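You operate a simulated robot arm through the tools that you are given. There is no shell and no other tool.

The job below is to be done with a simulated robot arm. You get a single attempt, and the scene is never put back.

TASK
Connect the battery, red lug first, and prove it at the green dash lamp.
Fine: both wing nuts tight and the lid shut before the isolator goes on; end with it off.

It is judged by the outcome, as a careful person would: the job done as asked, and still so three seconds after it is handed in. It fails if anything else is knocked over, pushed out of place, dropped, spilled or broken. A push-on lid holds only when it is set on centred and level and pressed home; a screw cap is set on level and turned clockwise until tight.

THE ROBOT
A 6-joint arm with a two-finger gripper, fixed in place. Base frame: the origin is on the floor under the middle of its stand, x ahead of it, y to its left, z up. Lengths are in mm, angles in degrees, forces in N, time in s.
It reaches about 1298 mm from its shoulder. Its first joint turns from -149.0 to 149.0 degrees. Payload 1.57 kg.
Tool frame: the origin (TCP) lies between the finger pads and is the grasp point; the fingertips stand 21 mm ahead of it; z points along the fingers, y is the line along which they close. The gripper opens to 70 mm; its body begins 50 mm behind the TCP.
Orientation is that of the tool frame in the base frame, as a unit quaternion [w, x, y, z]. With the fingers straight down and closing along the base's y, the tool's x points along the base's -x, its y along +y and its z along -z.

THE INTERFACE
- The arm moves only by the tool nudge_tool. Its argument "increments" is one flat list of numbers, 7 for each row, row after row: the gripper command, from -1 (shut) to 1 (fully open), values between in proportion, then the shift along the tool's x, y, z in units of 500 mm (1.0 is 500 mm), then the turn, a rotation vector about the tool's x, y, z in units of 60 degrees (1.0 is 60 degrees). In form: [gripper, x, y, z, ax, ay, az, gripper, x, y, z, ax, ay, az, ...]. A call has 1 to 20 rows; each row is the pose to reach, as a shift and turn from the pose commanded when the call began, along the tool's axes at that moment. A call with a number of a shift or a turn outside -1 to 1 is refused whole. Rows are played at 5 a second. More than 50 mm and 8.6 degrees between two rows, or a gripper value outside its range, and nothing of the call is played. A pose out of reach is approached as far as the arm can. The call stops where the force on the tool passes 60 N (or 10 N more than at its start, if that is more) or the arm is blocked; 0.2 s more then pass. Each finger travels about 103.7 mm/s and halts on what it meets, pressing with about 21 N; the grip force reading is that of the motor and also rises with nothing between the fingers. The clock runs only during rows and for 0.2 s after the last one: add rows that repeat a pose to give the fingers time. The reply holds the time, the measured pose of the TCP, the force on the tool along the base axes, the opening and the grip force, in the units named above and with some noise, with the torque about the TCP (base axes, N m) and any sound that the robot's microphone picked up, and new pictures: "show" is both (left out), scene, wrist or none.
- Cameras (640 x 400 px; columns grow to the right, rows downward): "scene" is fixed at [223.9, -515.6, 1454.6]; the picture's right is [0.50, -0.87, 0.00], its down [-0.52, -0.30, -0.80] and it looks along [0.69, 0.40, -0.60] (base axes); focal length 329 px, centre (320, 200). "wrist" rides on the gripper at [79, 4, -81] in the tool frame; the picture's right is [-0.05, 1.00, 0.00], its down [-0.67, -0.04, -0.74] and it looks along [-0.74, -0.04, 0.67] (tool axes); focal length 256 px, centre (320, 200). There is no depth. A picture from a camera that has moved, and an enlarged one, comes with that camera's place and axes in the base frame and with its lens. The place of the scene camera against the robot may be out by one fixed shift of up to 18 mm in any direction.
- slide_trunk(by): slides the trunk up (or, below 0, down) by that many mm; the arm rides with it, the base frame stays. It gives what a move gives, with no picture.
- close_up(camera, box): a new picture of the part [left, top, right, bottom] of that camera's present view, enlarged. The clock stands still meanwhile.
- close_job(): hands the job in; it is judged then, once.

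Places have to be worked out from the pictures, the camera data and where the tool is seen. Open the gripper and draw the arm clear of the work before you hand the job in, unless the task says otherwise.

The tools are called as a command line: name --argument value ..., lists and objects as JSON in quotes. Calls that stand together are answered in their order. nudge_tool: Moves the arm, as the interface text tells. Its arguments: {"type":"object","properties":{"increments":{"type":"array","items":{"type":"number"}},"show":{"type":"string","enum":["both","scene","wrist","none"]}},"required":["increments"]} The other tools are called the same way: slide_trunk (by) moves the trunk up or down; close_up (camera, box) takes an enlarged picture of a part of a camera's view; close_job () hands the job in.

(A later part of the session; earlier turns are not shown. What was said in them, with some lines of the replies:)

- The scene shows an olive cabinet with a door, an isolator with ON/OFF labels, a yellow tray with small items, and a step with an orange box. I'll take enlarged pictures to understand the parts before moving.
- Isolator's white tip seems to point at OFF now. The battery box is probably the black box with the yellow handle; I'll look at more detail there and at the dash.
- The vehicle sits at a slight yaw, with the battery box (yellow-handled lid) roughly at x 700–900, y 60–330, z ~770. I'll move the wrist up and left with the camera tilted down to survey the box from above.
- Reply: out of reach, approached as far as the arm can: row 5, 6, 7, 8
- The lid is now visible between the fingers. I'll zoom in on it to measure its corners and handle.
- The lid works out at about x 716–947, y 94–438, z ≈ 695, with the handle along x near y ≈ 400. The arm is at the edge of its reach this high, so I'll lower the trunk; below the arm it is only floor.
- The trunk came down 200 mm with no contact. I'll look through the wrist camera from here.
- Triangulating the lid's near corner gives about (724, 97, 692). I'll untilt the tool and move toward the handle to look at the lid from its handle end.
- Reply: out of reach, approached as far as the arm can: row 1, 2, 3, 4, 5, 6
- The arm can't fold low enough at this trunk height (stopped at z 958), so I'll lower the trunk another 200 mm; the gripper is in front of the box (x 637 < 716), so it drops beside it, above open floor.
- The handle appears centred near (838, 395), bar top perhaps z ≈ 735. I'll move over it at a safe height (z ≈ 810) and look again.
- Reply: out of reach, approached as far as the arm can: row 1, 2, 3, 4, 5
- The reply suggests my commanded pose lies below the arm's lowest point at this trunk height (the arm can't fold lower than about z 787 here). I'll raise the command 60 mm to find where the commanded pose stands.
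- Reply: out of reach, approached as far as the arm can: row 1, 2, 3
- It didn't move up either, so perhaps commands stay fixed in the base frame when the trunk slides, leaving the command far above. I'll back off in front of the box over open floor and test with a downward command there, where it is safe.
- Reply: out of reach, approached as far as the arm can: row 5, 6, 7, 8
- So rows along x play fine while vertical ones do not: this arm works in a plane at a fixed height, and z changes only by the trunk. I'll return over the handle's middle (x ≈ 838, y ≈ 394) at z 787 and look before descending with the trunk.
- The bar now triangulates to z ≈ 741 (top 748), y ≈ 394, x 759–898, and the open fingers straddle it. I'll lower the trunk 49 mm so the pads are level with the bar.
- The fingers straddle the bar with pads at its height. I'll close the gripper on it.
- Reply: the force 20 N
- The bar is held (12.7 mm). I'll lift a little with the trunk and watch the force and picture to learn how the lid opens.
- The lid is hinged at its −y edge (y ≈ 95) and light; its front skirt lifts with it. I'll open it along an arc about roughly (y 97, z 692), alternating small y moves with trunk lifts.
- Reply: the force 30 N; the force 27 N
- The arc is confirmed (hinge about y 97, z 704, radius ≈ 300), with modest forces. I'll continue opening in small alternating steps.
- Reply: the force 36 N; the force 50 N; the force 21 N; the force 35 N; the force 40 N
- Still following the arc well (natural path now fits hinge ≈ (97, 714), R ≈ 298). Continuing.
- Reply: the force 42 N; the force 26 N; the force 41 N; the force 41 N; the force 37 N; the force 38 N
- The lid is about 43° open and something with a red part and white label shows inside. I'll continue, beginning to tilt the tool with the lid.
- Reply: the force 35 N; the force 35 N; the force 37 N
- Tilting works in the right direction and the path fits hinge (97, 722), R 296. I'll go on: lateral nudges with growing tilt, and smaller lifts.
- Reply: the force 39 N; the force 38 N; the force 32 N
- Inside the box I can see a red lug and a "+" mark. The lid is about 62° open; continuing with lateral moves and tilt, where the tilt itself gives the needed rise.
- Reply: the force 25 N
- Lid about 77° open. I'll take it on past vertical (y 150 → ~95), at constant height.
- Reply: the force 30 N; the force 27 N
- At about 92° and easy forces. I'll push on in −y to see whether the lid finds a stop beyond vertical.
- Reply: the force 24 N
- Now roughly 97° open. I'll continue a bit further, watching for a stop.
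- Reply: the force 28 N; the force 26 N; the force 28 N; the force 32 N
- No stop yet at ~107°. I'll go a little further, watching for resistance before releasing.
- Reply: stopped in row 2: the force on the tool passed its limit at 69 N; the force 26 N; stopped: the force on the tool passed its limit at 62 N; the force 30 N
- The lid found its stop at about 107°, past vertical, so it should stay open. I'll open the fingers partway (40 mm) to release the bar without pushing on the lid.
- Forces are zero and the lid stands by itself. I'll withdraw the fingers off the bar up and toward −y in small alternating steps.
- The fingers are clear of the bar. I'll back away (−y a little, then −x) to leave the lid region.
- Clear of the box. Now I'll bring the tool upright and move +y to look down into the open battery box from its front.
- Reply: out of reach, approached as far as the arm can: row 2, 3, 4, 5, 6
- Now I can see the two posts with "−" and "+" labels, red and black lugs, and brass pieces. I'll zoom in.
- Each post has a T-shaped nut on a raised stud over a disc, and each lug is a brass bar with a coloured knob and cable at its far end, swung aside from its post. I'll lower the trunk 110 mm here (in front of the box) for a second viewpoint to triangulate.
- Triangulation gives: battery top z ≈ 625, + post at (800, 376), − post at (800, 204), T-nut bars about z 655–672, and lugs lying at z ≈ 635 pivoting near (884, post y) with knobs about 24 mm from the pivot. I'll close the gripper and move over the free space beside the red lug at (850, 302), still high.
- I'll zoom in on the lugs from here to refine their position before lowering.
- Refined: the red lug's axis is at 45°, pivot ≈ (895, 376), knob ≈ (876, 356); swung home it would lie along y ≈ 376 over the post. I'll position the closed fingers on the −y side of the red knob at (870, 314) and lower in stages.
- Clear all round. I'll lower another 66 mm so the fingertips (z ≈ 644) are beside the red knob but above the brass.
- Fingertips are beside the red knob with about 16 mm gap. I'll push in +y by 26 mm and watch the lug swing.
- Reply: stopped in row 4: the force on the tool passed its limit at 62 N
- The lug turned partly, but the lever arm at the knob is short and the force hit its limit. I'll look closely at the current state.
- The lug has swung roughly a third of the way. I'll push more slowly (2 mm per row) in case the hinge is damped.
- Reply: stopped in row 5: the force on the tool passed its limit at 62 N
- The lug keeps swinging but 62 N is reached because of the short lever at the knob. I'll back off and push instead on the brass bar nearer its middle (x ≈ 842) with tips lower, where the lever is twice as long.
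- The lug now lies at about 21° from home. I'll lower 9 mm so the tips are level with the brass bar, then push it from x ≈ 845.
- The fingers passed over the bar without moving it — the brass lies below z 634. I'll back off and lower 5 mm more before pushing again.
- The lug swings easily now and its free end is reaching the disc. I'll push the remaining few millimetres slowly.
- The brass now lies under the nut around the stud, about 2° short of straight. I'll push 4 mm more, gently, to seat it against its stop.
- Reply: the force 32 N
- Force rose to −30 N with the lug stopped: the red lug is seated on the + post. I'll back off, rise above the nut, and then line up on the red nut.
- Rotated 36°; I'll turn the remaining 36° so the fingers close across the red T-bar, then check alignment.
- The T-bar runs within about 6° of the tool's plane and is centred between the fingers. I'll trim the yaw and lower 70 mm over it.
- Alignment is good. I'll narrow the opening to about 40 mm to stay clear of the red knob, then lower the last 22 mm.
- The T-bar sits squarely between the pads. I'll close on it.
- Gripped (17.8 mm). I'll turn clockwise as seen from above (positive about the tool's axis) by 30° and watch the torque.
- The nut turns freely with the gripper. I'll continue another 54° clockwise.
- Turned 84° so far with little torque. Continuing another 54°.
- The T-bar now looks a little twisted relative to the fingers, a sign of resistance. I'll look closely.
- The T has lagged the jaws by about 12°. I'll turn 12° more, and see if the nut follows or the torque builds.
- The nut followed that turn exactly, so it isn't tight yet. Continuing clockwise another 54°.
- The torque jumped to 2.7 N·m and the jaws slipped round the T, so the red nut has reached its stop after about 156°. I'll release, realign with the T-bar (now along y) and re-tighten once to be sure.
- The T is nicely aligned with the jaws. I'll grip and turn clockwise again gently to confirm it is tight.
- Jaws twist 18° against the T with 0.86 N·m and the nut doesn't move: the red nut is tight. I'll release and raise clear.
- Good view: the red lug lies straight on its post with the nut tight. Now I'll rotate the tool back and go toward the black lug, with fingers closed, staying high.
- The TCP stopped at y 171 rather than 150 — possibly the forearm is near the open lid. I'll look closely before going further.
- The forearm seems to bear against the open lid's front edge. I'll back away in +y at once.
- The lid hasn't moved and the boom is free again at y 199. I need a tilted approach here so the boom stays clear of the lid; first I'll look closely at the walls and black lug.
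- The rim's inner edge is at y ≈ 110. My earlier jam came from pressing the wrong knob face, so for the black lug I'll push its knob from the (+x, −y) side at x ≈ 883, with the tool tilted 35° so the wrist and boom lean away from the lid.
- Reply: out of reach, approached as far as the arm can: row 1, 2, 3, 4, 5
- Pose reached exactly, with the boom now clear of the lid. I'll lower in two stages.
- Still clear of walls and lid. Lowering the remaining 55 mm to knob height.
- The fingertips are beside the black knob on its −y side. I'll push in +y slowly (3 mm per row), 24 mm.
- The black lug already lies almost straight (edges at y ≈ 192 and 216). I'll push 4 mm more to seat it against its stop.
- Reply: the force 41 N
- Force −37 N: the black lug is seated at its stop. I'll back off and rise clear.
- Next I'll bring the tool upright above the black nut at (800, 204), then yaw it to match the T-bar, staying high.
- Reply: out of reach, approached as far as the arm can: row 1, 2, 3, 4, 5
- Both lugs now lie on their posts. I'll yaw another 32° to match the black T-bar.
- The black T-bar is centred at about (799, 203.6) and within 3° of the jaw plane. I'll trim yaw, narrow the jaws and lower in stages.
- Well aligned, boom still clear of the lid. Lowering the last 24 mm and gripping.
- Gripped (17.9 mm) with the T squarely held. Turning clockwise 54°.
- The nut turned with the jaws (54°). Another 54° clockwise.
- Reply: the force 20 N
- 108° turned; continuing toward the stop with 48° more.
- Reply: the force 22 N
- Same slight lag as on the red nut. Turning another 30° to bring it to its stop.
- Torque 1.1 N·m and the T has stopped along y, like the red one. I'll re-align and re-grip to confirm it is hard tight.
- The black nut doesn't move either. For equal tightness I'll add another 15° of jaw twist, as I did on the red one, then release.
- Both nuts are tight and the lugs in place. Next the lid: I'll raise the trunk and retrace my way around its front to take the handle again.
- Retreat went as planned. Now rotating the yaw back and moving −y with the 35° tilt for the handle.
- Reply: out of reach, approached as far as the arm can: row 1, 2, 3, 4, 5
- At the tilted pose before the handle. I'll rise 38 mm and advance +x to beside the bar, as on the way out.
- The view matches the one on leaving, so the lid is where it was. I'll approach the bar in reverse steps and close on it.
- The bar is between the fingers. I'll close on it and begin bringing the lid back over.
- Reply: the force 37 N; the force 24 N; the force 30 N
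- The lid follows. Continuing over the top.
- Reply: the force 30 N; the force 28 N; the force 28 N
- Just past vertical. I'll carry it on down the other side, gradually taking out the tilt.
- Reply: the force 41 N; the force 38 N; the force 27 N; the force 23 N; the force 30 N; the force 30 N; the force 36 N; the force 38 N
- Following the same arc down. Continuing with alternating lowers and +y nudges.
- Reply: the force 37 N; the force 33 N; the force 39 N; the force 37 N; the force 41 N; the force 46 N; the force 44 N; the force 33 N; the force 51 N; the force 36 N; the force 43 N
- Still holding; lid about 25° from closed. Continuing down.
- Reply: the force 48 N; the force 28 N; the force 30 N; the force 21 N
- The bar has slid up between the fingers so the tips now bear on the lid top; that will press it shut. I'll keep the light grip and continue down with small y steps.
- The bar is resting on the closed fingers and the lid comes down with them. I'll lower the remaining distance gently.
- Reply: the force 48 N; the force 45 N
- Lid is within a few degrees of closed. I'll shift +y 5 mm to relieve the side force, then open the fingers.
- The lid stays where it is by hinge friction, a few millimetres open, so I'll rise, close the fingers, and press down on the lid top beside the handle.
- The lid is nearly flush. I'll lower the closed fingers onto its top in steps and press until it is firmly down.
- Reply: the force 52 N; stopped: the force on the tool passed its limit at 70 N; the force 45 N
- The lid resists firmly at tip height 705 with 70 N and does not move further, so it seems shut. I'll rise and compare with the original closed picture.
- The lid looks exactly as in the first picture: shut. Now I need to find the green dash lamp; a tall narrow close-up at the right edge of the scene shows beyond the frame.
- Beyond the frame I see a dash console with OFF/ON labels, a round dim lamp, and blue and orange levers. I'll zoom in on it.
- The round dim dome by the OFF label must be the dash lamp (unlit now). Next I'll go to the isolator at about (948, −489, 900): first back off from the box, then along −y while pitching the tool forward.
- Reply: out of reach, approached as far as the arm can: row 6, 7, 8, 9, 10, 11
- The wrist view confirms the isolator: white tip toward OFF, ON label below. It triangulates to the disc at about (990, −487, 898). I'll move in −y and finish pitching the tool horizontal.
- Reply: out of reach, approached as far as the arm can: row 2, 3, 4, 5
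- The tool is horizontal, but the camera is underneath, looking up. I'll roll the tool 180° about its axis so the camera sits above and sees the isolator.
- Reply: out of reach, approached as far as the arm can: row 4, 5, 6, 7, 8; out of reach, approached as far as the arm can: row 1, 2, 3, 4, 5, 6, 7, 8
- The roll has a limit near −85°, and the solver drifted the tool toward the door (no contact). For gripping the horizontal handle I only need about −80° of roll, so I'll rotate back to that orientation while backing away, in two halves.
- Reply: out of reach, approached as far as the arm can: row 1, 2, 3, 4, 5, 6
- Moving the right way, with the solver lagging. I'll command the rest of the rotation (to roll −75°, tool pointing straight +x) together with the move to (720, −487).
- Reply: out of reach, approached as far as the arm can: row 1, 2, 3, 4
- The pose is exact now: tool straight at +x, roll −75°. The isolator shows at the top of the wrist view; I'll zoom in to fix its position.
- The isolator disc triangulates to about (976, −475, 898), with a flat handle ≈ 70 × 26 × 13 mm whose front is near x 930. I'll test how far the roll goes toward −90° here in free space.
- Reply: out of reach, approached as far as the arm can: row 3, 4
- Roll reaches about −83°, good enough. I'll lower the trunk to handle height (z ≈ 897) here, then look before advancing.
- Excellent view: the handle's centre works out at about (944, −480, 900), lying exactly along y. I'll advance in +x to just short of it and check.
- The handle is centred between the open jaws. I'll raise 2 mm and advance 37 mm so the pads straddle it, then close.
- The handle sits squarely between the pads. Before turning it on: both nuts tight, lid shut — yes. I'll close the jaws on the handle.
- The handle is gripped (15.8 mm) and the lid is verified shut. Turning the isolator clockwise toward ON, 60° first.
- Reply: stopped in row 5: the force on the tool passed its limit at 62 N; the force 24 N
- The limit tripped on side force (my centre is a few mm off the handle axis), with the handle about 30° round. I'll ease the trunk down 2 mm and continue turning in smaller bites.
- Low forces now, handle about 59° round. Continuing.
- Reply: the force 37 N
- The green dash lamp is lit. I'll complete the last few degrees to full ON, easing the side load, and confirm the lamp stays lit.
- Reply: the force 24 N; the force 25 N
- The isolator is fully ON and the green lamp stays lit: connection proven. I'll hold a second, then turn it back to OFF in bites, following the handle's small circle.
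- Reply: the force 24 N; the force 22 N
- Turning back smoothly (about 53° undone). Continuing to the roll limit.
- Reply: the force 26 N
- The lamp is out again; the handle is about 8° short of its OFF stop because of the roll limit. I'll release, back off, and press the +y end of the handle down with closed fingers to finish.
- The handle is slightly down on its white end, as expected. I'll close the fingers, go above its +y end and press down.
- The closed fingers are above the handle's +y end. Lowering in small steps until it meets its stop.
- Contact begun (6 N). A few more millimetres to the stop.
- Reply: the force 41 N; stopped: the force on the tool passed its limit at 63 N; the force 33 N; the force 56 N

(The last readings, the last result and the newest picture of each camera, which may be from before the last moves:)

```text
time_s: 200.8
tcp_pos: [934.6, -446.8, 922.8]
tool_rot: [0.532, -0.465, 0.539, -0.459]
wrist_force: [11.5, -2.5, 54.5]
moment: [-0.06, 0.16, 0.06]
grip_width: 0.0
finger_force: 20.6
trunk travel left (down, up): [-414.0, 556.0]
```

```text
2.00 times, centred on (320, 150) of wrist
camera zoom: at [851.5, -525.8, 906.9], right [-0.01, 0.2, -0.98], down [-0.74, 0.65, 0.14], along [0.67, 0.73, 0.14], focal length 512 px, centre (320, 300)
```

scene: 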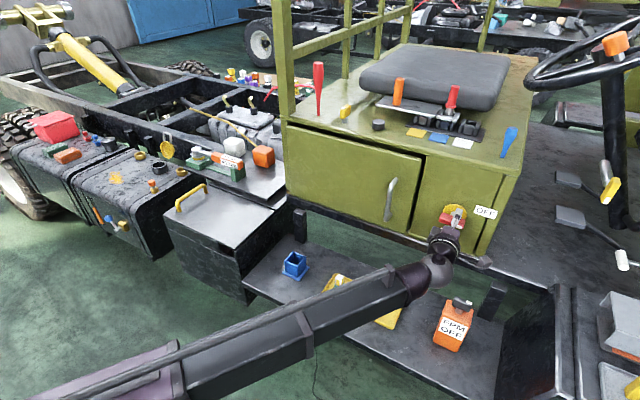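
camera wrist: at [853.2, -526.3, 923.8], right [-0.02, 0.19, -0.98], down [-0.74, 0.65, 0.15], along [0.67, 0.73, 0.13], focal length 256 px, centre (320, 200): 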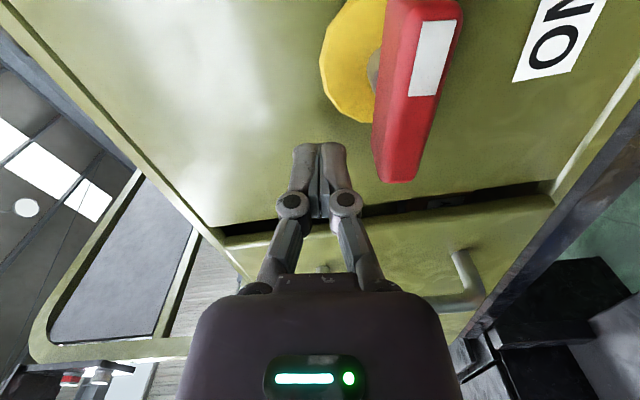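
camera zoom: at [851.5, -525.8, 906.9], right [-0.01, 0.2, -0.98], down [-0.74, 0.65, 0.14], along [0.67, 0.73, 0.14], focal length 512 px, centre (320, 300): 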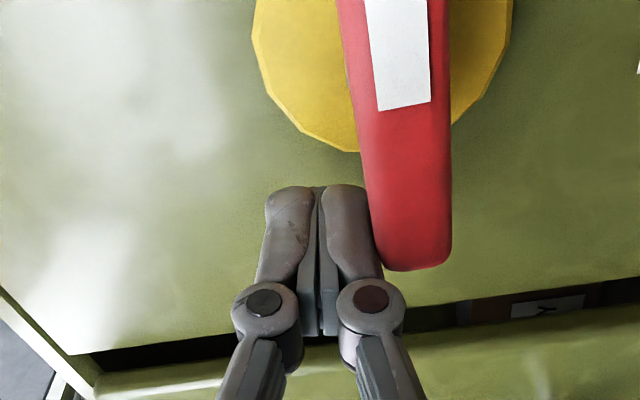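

About 60 N with no further motion: the handle is against its OFF stop. I'll lift off, back away, and compare with the earlier view.

slide_trunk --by 14

nudge_tool --increments '[-1, 0, 0, -0.08, 0, 0, 0, -1, 0, 0, -0.16, 0, 0, 0, -1, 0, 0, -0.24, 0, 0, 0, -1, 0, 0, -0.32, 0, 0, 0, -1, 0, 0, -0.4, 0, 0, 0, -1, 0.06, -0.009, -0.43, 0, 0, 0]' --show "both"

close_up --camera "wrist" --box '[280, 0, 440, 100]'

close_up --camera "scene" --box '[400, 190, 520, 290]'

```text
time_s: 201.5
tcp_pos: [936.7, -449.2, 928.4]
tool_rot: [0.53, -0.468, 0.539, -0.457]
wrist_force: [0.1, -0.4, -0.4]
moment: [0.03, -0.01, 0.01]
grip_width: 0.0
finger_force: 20.7
trunk travel left (down, up): [-428.0, 542.0]
```

```text
time_s: 202.9
tcp_pos: [720.4, -478.6, 930.5]
tool_rot: [0.53, -0.466, 0.539, -0.459]
wrist_force: [0.2, 0.9, -0.1]
moment: [0.0, -0.01, 0.0]
grip_width: 0.0
finger_force: 21.2
out of reach, approached as far as the arm can: row 4, 5, 6
trunk travel left (down, up): [-428.0, 542.0]
camera wrist: at [639.5, -557.6, 916.3], right [-0.02, 0.2, -0.98], down [-0.74, 0.65, 0.14], along [0.67, 0.73, 0.13], focal length 256 px, centre (320, 200)
```

scene: 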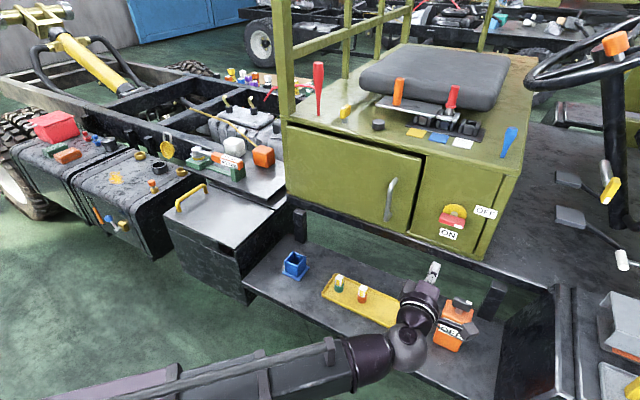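
wrist: 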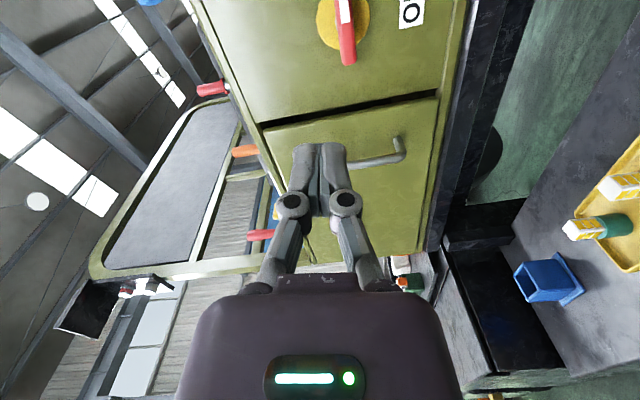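

```text
4.00 times, centred on (360, 50) of wrist
camera zoom: at [639.5, -557.6, 916.3], right [-0.02, 0.2, -0.98], down [-0.74, 0.65, 0.14], along [0.67, 0.73, 0.13], focal length 1024 px, centre (160, 800)
```

zoom: 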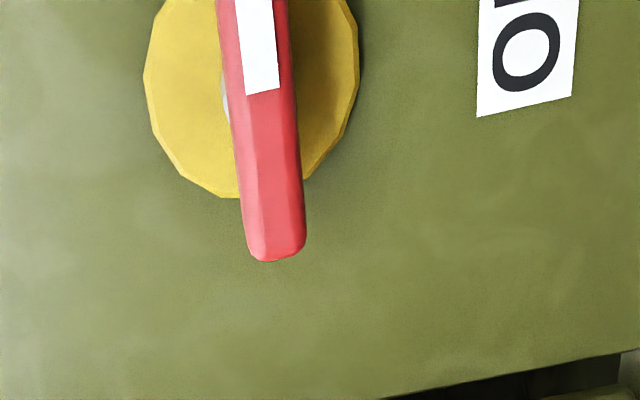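

```text
4.00 times, centred on (460, 240) of scene
camera zoom: at [223.9, -515.6, 1454.6], right [0.5, -0.87, 0.0], down [-0.52, -0.3, -0.8], along [0.69, 0.4, -0.6], focal length 1315 px, centre (-240, 40)
```

zoom: 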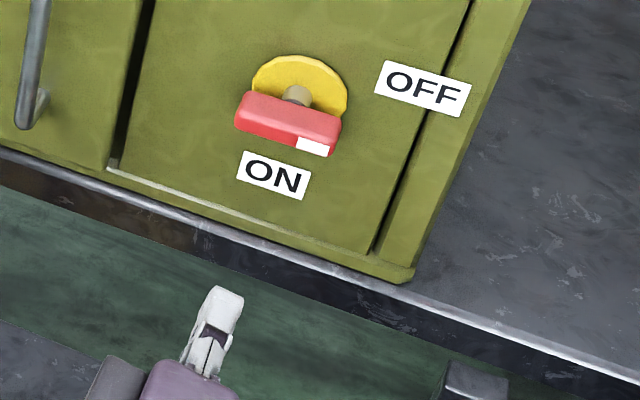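

The scene view of the isolator now matches the original OFF picture exactly. I'll open the gripper, raise the arm clear, and do a final check of lamp, lid and surroundings.

nudge_tool --increments '[0, 0, 0, 0, 0, 0, 0, 1, 0, 0, 0, 0, 0, 0, 1, 0, 0, 0, 0, 0, 0, 1, 0, 0, 0, 0, 0, 0]' --show "none"

slide_trunk --by 170

nudge_tool --increments '[1, 0, 0, 0, 0, 0, 0.125, 1, 0, 0, 0, 0, 0, 0.25, 1, 0, 0, 0, 0, 0, 0.375, 1, 0, 0, 0, 0, 0, 0.5, 1, 0, 0, 0, 0, 0, 0.625, 1, 0, 0, 0, 0, 0, 0.75, 1, 0, 0, 0, 0, 0, 0.875, 1, 0, 0, 0, 0, 0, 1]' --show "both"

close_up --camera "scene" --box '[639, 100, 640, 190]'

close_up --camera "scene" --box '[150, 170, 310, 310]'

close_up --camera "scene" --box '[240, 220, 520, 395]'

```text
time_s: 203.9
tcp_pos: [721.5, -479.8, 929.4]
tool_rot: [0.53, -0.467, 0.54, -0.458]
wrist_force: [0.6, -0.2, 0.1]
moment: [-0.03, -0.03, 0.01]
grip_width: 70.0
finger_force: 0.0
trunk travel left (down, up): [-428.0, 542.0]
```

```text
time_s: 205.8
tcp_pos: [721.4, -478.8, 1099.5]
tool_rot: [0.53, -0.467, 0.54, -0.458]
wrist_force: [-0.3, -0.2, -0.5]
moment: [0.02, 0.04, -0.02]
grip_width: 70.1
finger_force: 0.0
trunk travel left (down, up): [-598.0, 372.0]
```

```text
time_s: 207.6
tcp_pos: [722.0, -479.5, 1099.9]
tool_rot: [0.688, -0.134, 0.701, -0.131]
wrist_force: [0.4, -0.1, -0.6]
moment: [0.01, -0.04, -0.02]
grip_width: 70.1
finger_force: 0.2
trunk travel left (down, up): [-598.0, 372.0]
camera wrist: at [638.7, -505.1, 1026.4], right [-0.01, 0.95, -0.32], down [-0.73, 0.21, 0.65], along [0.68, 0.24, 0.69], focal length 256 px, centre (320, 200)
```

scene: 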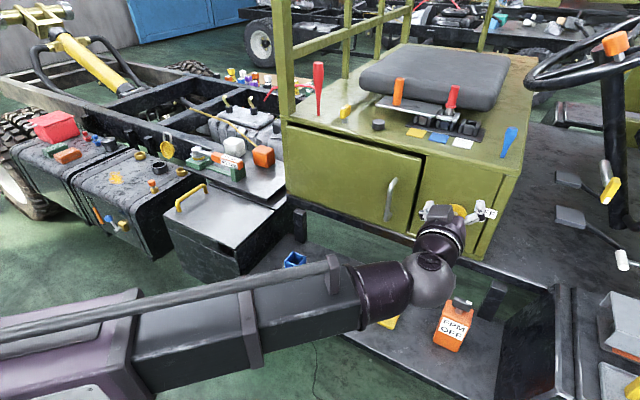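
wrist: 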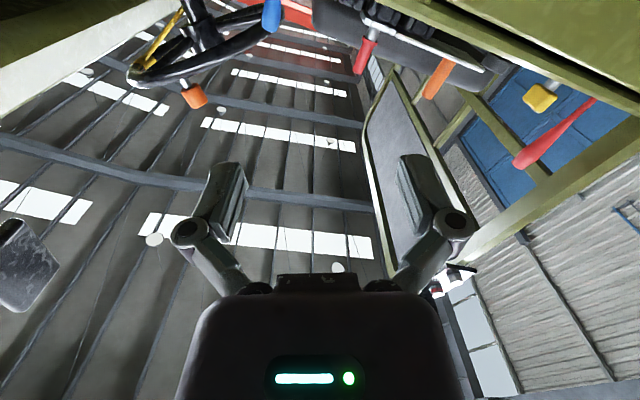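

```text
4.44 times, centred on (640, 145) of scene
camera zoom: at [223.9, -515.6, 1454.6], right [0.5, -0.87, 0.0], down [-0.52, -0.3, -0.8], along [0.69, 0.4, -0.6], focal length 1461 px, centre (-1100, 444)
```

zoom: 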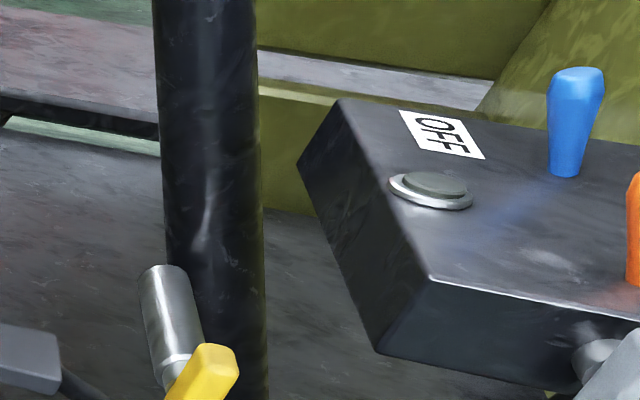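

```text
2.86 times, centred on (230, 240) of scene
camera zoom: at [223.9, -515.6, 1454.6], right [0.5, -0.87, 0.0], down [-0.52, -0.3, -0.8], along [0.69, 0.4, -0.6], focal length 939 px, centre (577, 86)
```

zoom: 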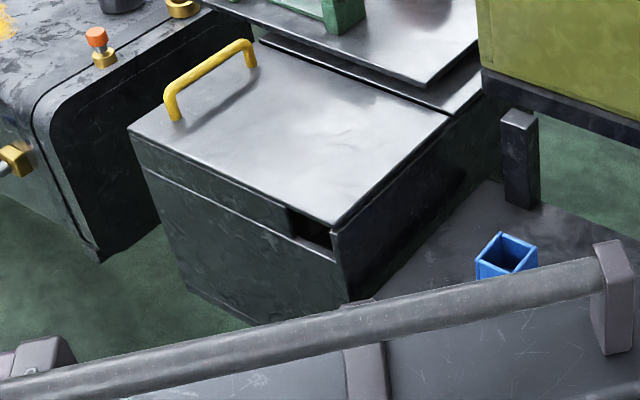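

```text
2.29 times, centred on (380, 308) of scene
camera zoom: at [223.9, -515.6, 1454.6], right [0.5, -0.87, 0.0], down [-0.52, -0.3, -0.8], along [0.69, 0.4, -0.6], focal length 751 px, centre (183, -46)
```

zoom: 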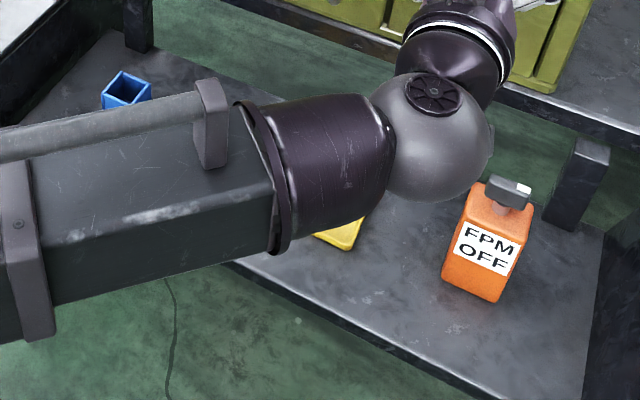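

The lamp is out, the lid is shut and nothing else has moved. I'll swing the arm a bit further away so the isolator is unobstructed for one last look.

nudge_tool --increments '[1, -0.03, 0.0743, 0, 0, 0, 0, 1, -0.0594, 0.1486, 0, 0, 0, 0, 1, -0.0891, 0.2229, 0, 0, 0, 0, 1, -0.1189, 0.2971, 0, 0, 0, 0, 1, -0.1486, 0.3714, 0, 0, 0, 0, 1, -0.1783, 0.4457, 0, 0, 0, 0, 1, -0.208, 0.52, 0, 0, 0, 0, 1, -0.208, 0.52, 0, 0, 0, 0]' --show "scene"

close_up --camera "scene" --box '[420, 180, 520, 260]'

close_up --camera "scene" --box '[639, 120, 640, 170]'

```text
time_s: 209.4
tcp_pos: [722.3, -198.1, 1100.2]
tool_rot: [0.689, -0.134, 0.7, -0.132]
wrist_force: [-0.2, -0.8, -0.6]
moment: [0.03, 0.0, -0.03]
grip_width: 69.9
finger_force: 0.0
trunk travel left (down, up): [-598.0, 372.0]
```

scene: 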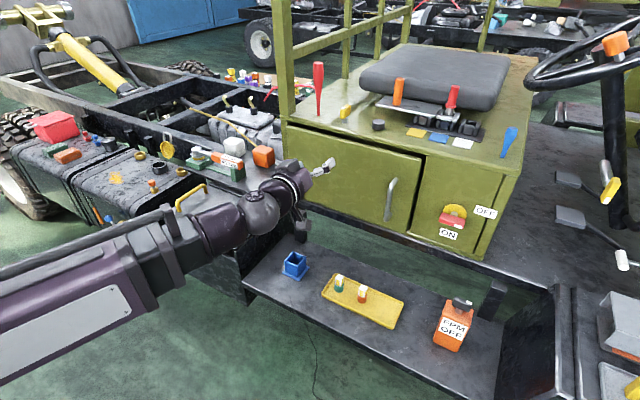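

```text
5.00 times, centred on (470, 220) of scene
camera zoom: at [223.9, -515.6, 1454.6], right [0.5, -0.87, 0.0], down [-0.52, -0.3, -0.8], along [0.69, 0.4, -0.6], focal length 1643 px, centre (-430, 100)
```

zoom: 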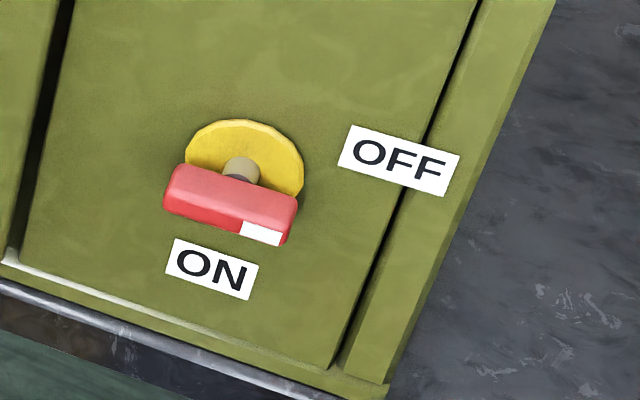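

```text
8.00 times, centred on (640, 145) of scene
camera zoom: at [223.9, -515.6, 1454.6], right [0.5, -0.87, 0.0], down [-0.52, -0.3, -0.8], along [0.69, 0.4, -0.6], focal length 2629 px, centre (-2236, 640)
```

zoom: 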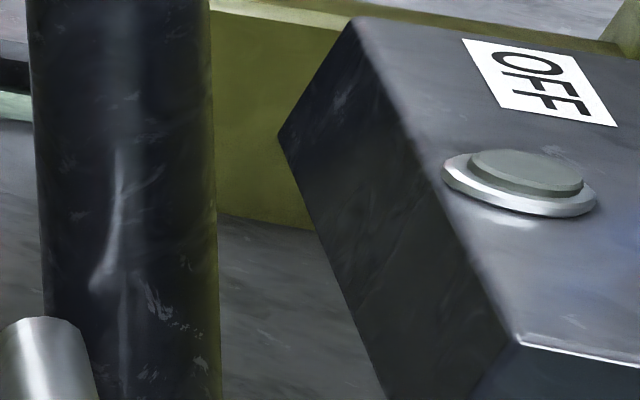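

The isolator picture matches the original OFF picture, and the lamp is dark. Both lugs are tight, red first, the lid is shut, and the arm is clear with its gripper open, so I'm handing the job in.

close_job

```text
The job is handed in.
```

The battery is connected, red lug first, and the green dash lamp lit when I turned the isolator on. I've handed the job in. I don't have a result back from the check yet.

- **Lugs and nuts:** I swung the red lug onto the + post and tightened its wing nut before touching the black lug. Each nut turned about 156° to a hard stop and did not move when I gripped and turned it again.
- **Lid:** It was shut before the isolator went on. It resisted about 70 N and looked the same as in the first picture.
- **Lamp:** It lit when the isolator was most of the way round, stayed lit at full ON, and went dark when I turned it back.
- **Isolator:** It ended at OFF. The wrist couldn't turn the last 8° or so, so I pressed the end of the handle down until it stopped, and it then matched the original OFF picture.

While I worked at the black lug, the robot's boom pressed briefly against the open lid. I backed away and saw no change in the lid's position. In the last pictures nothing else appeared moved. The gripper is open and the arm is clear.
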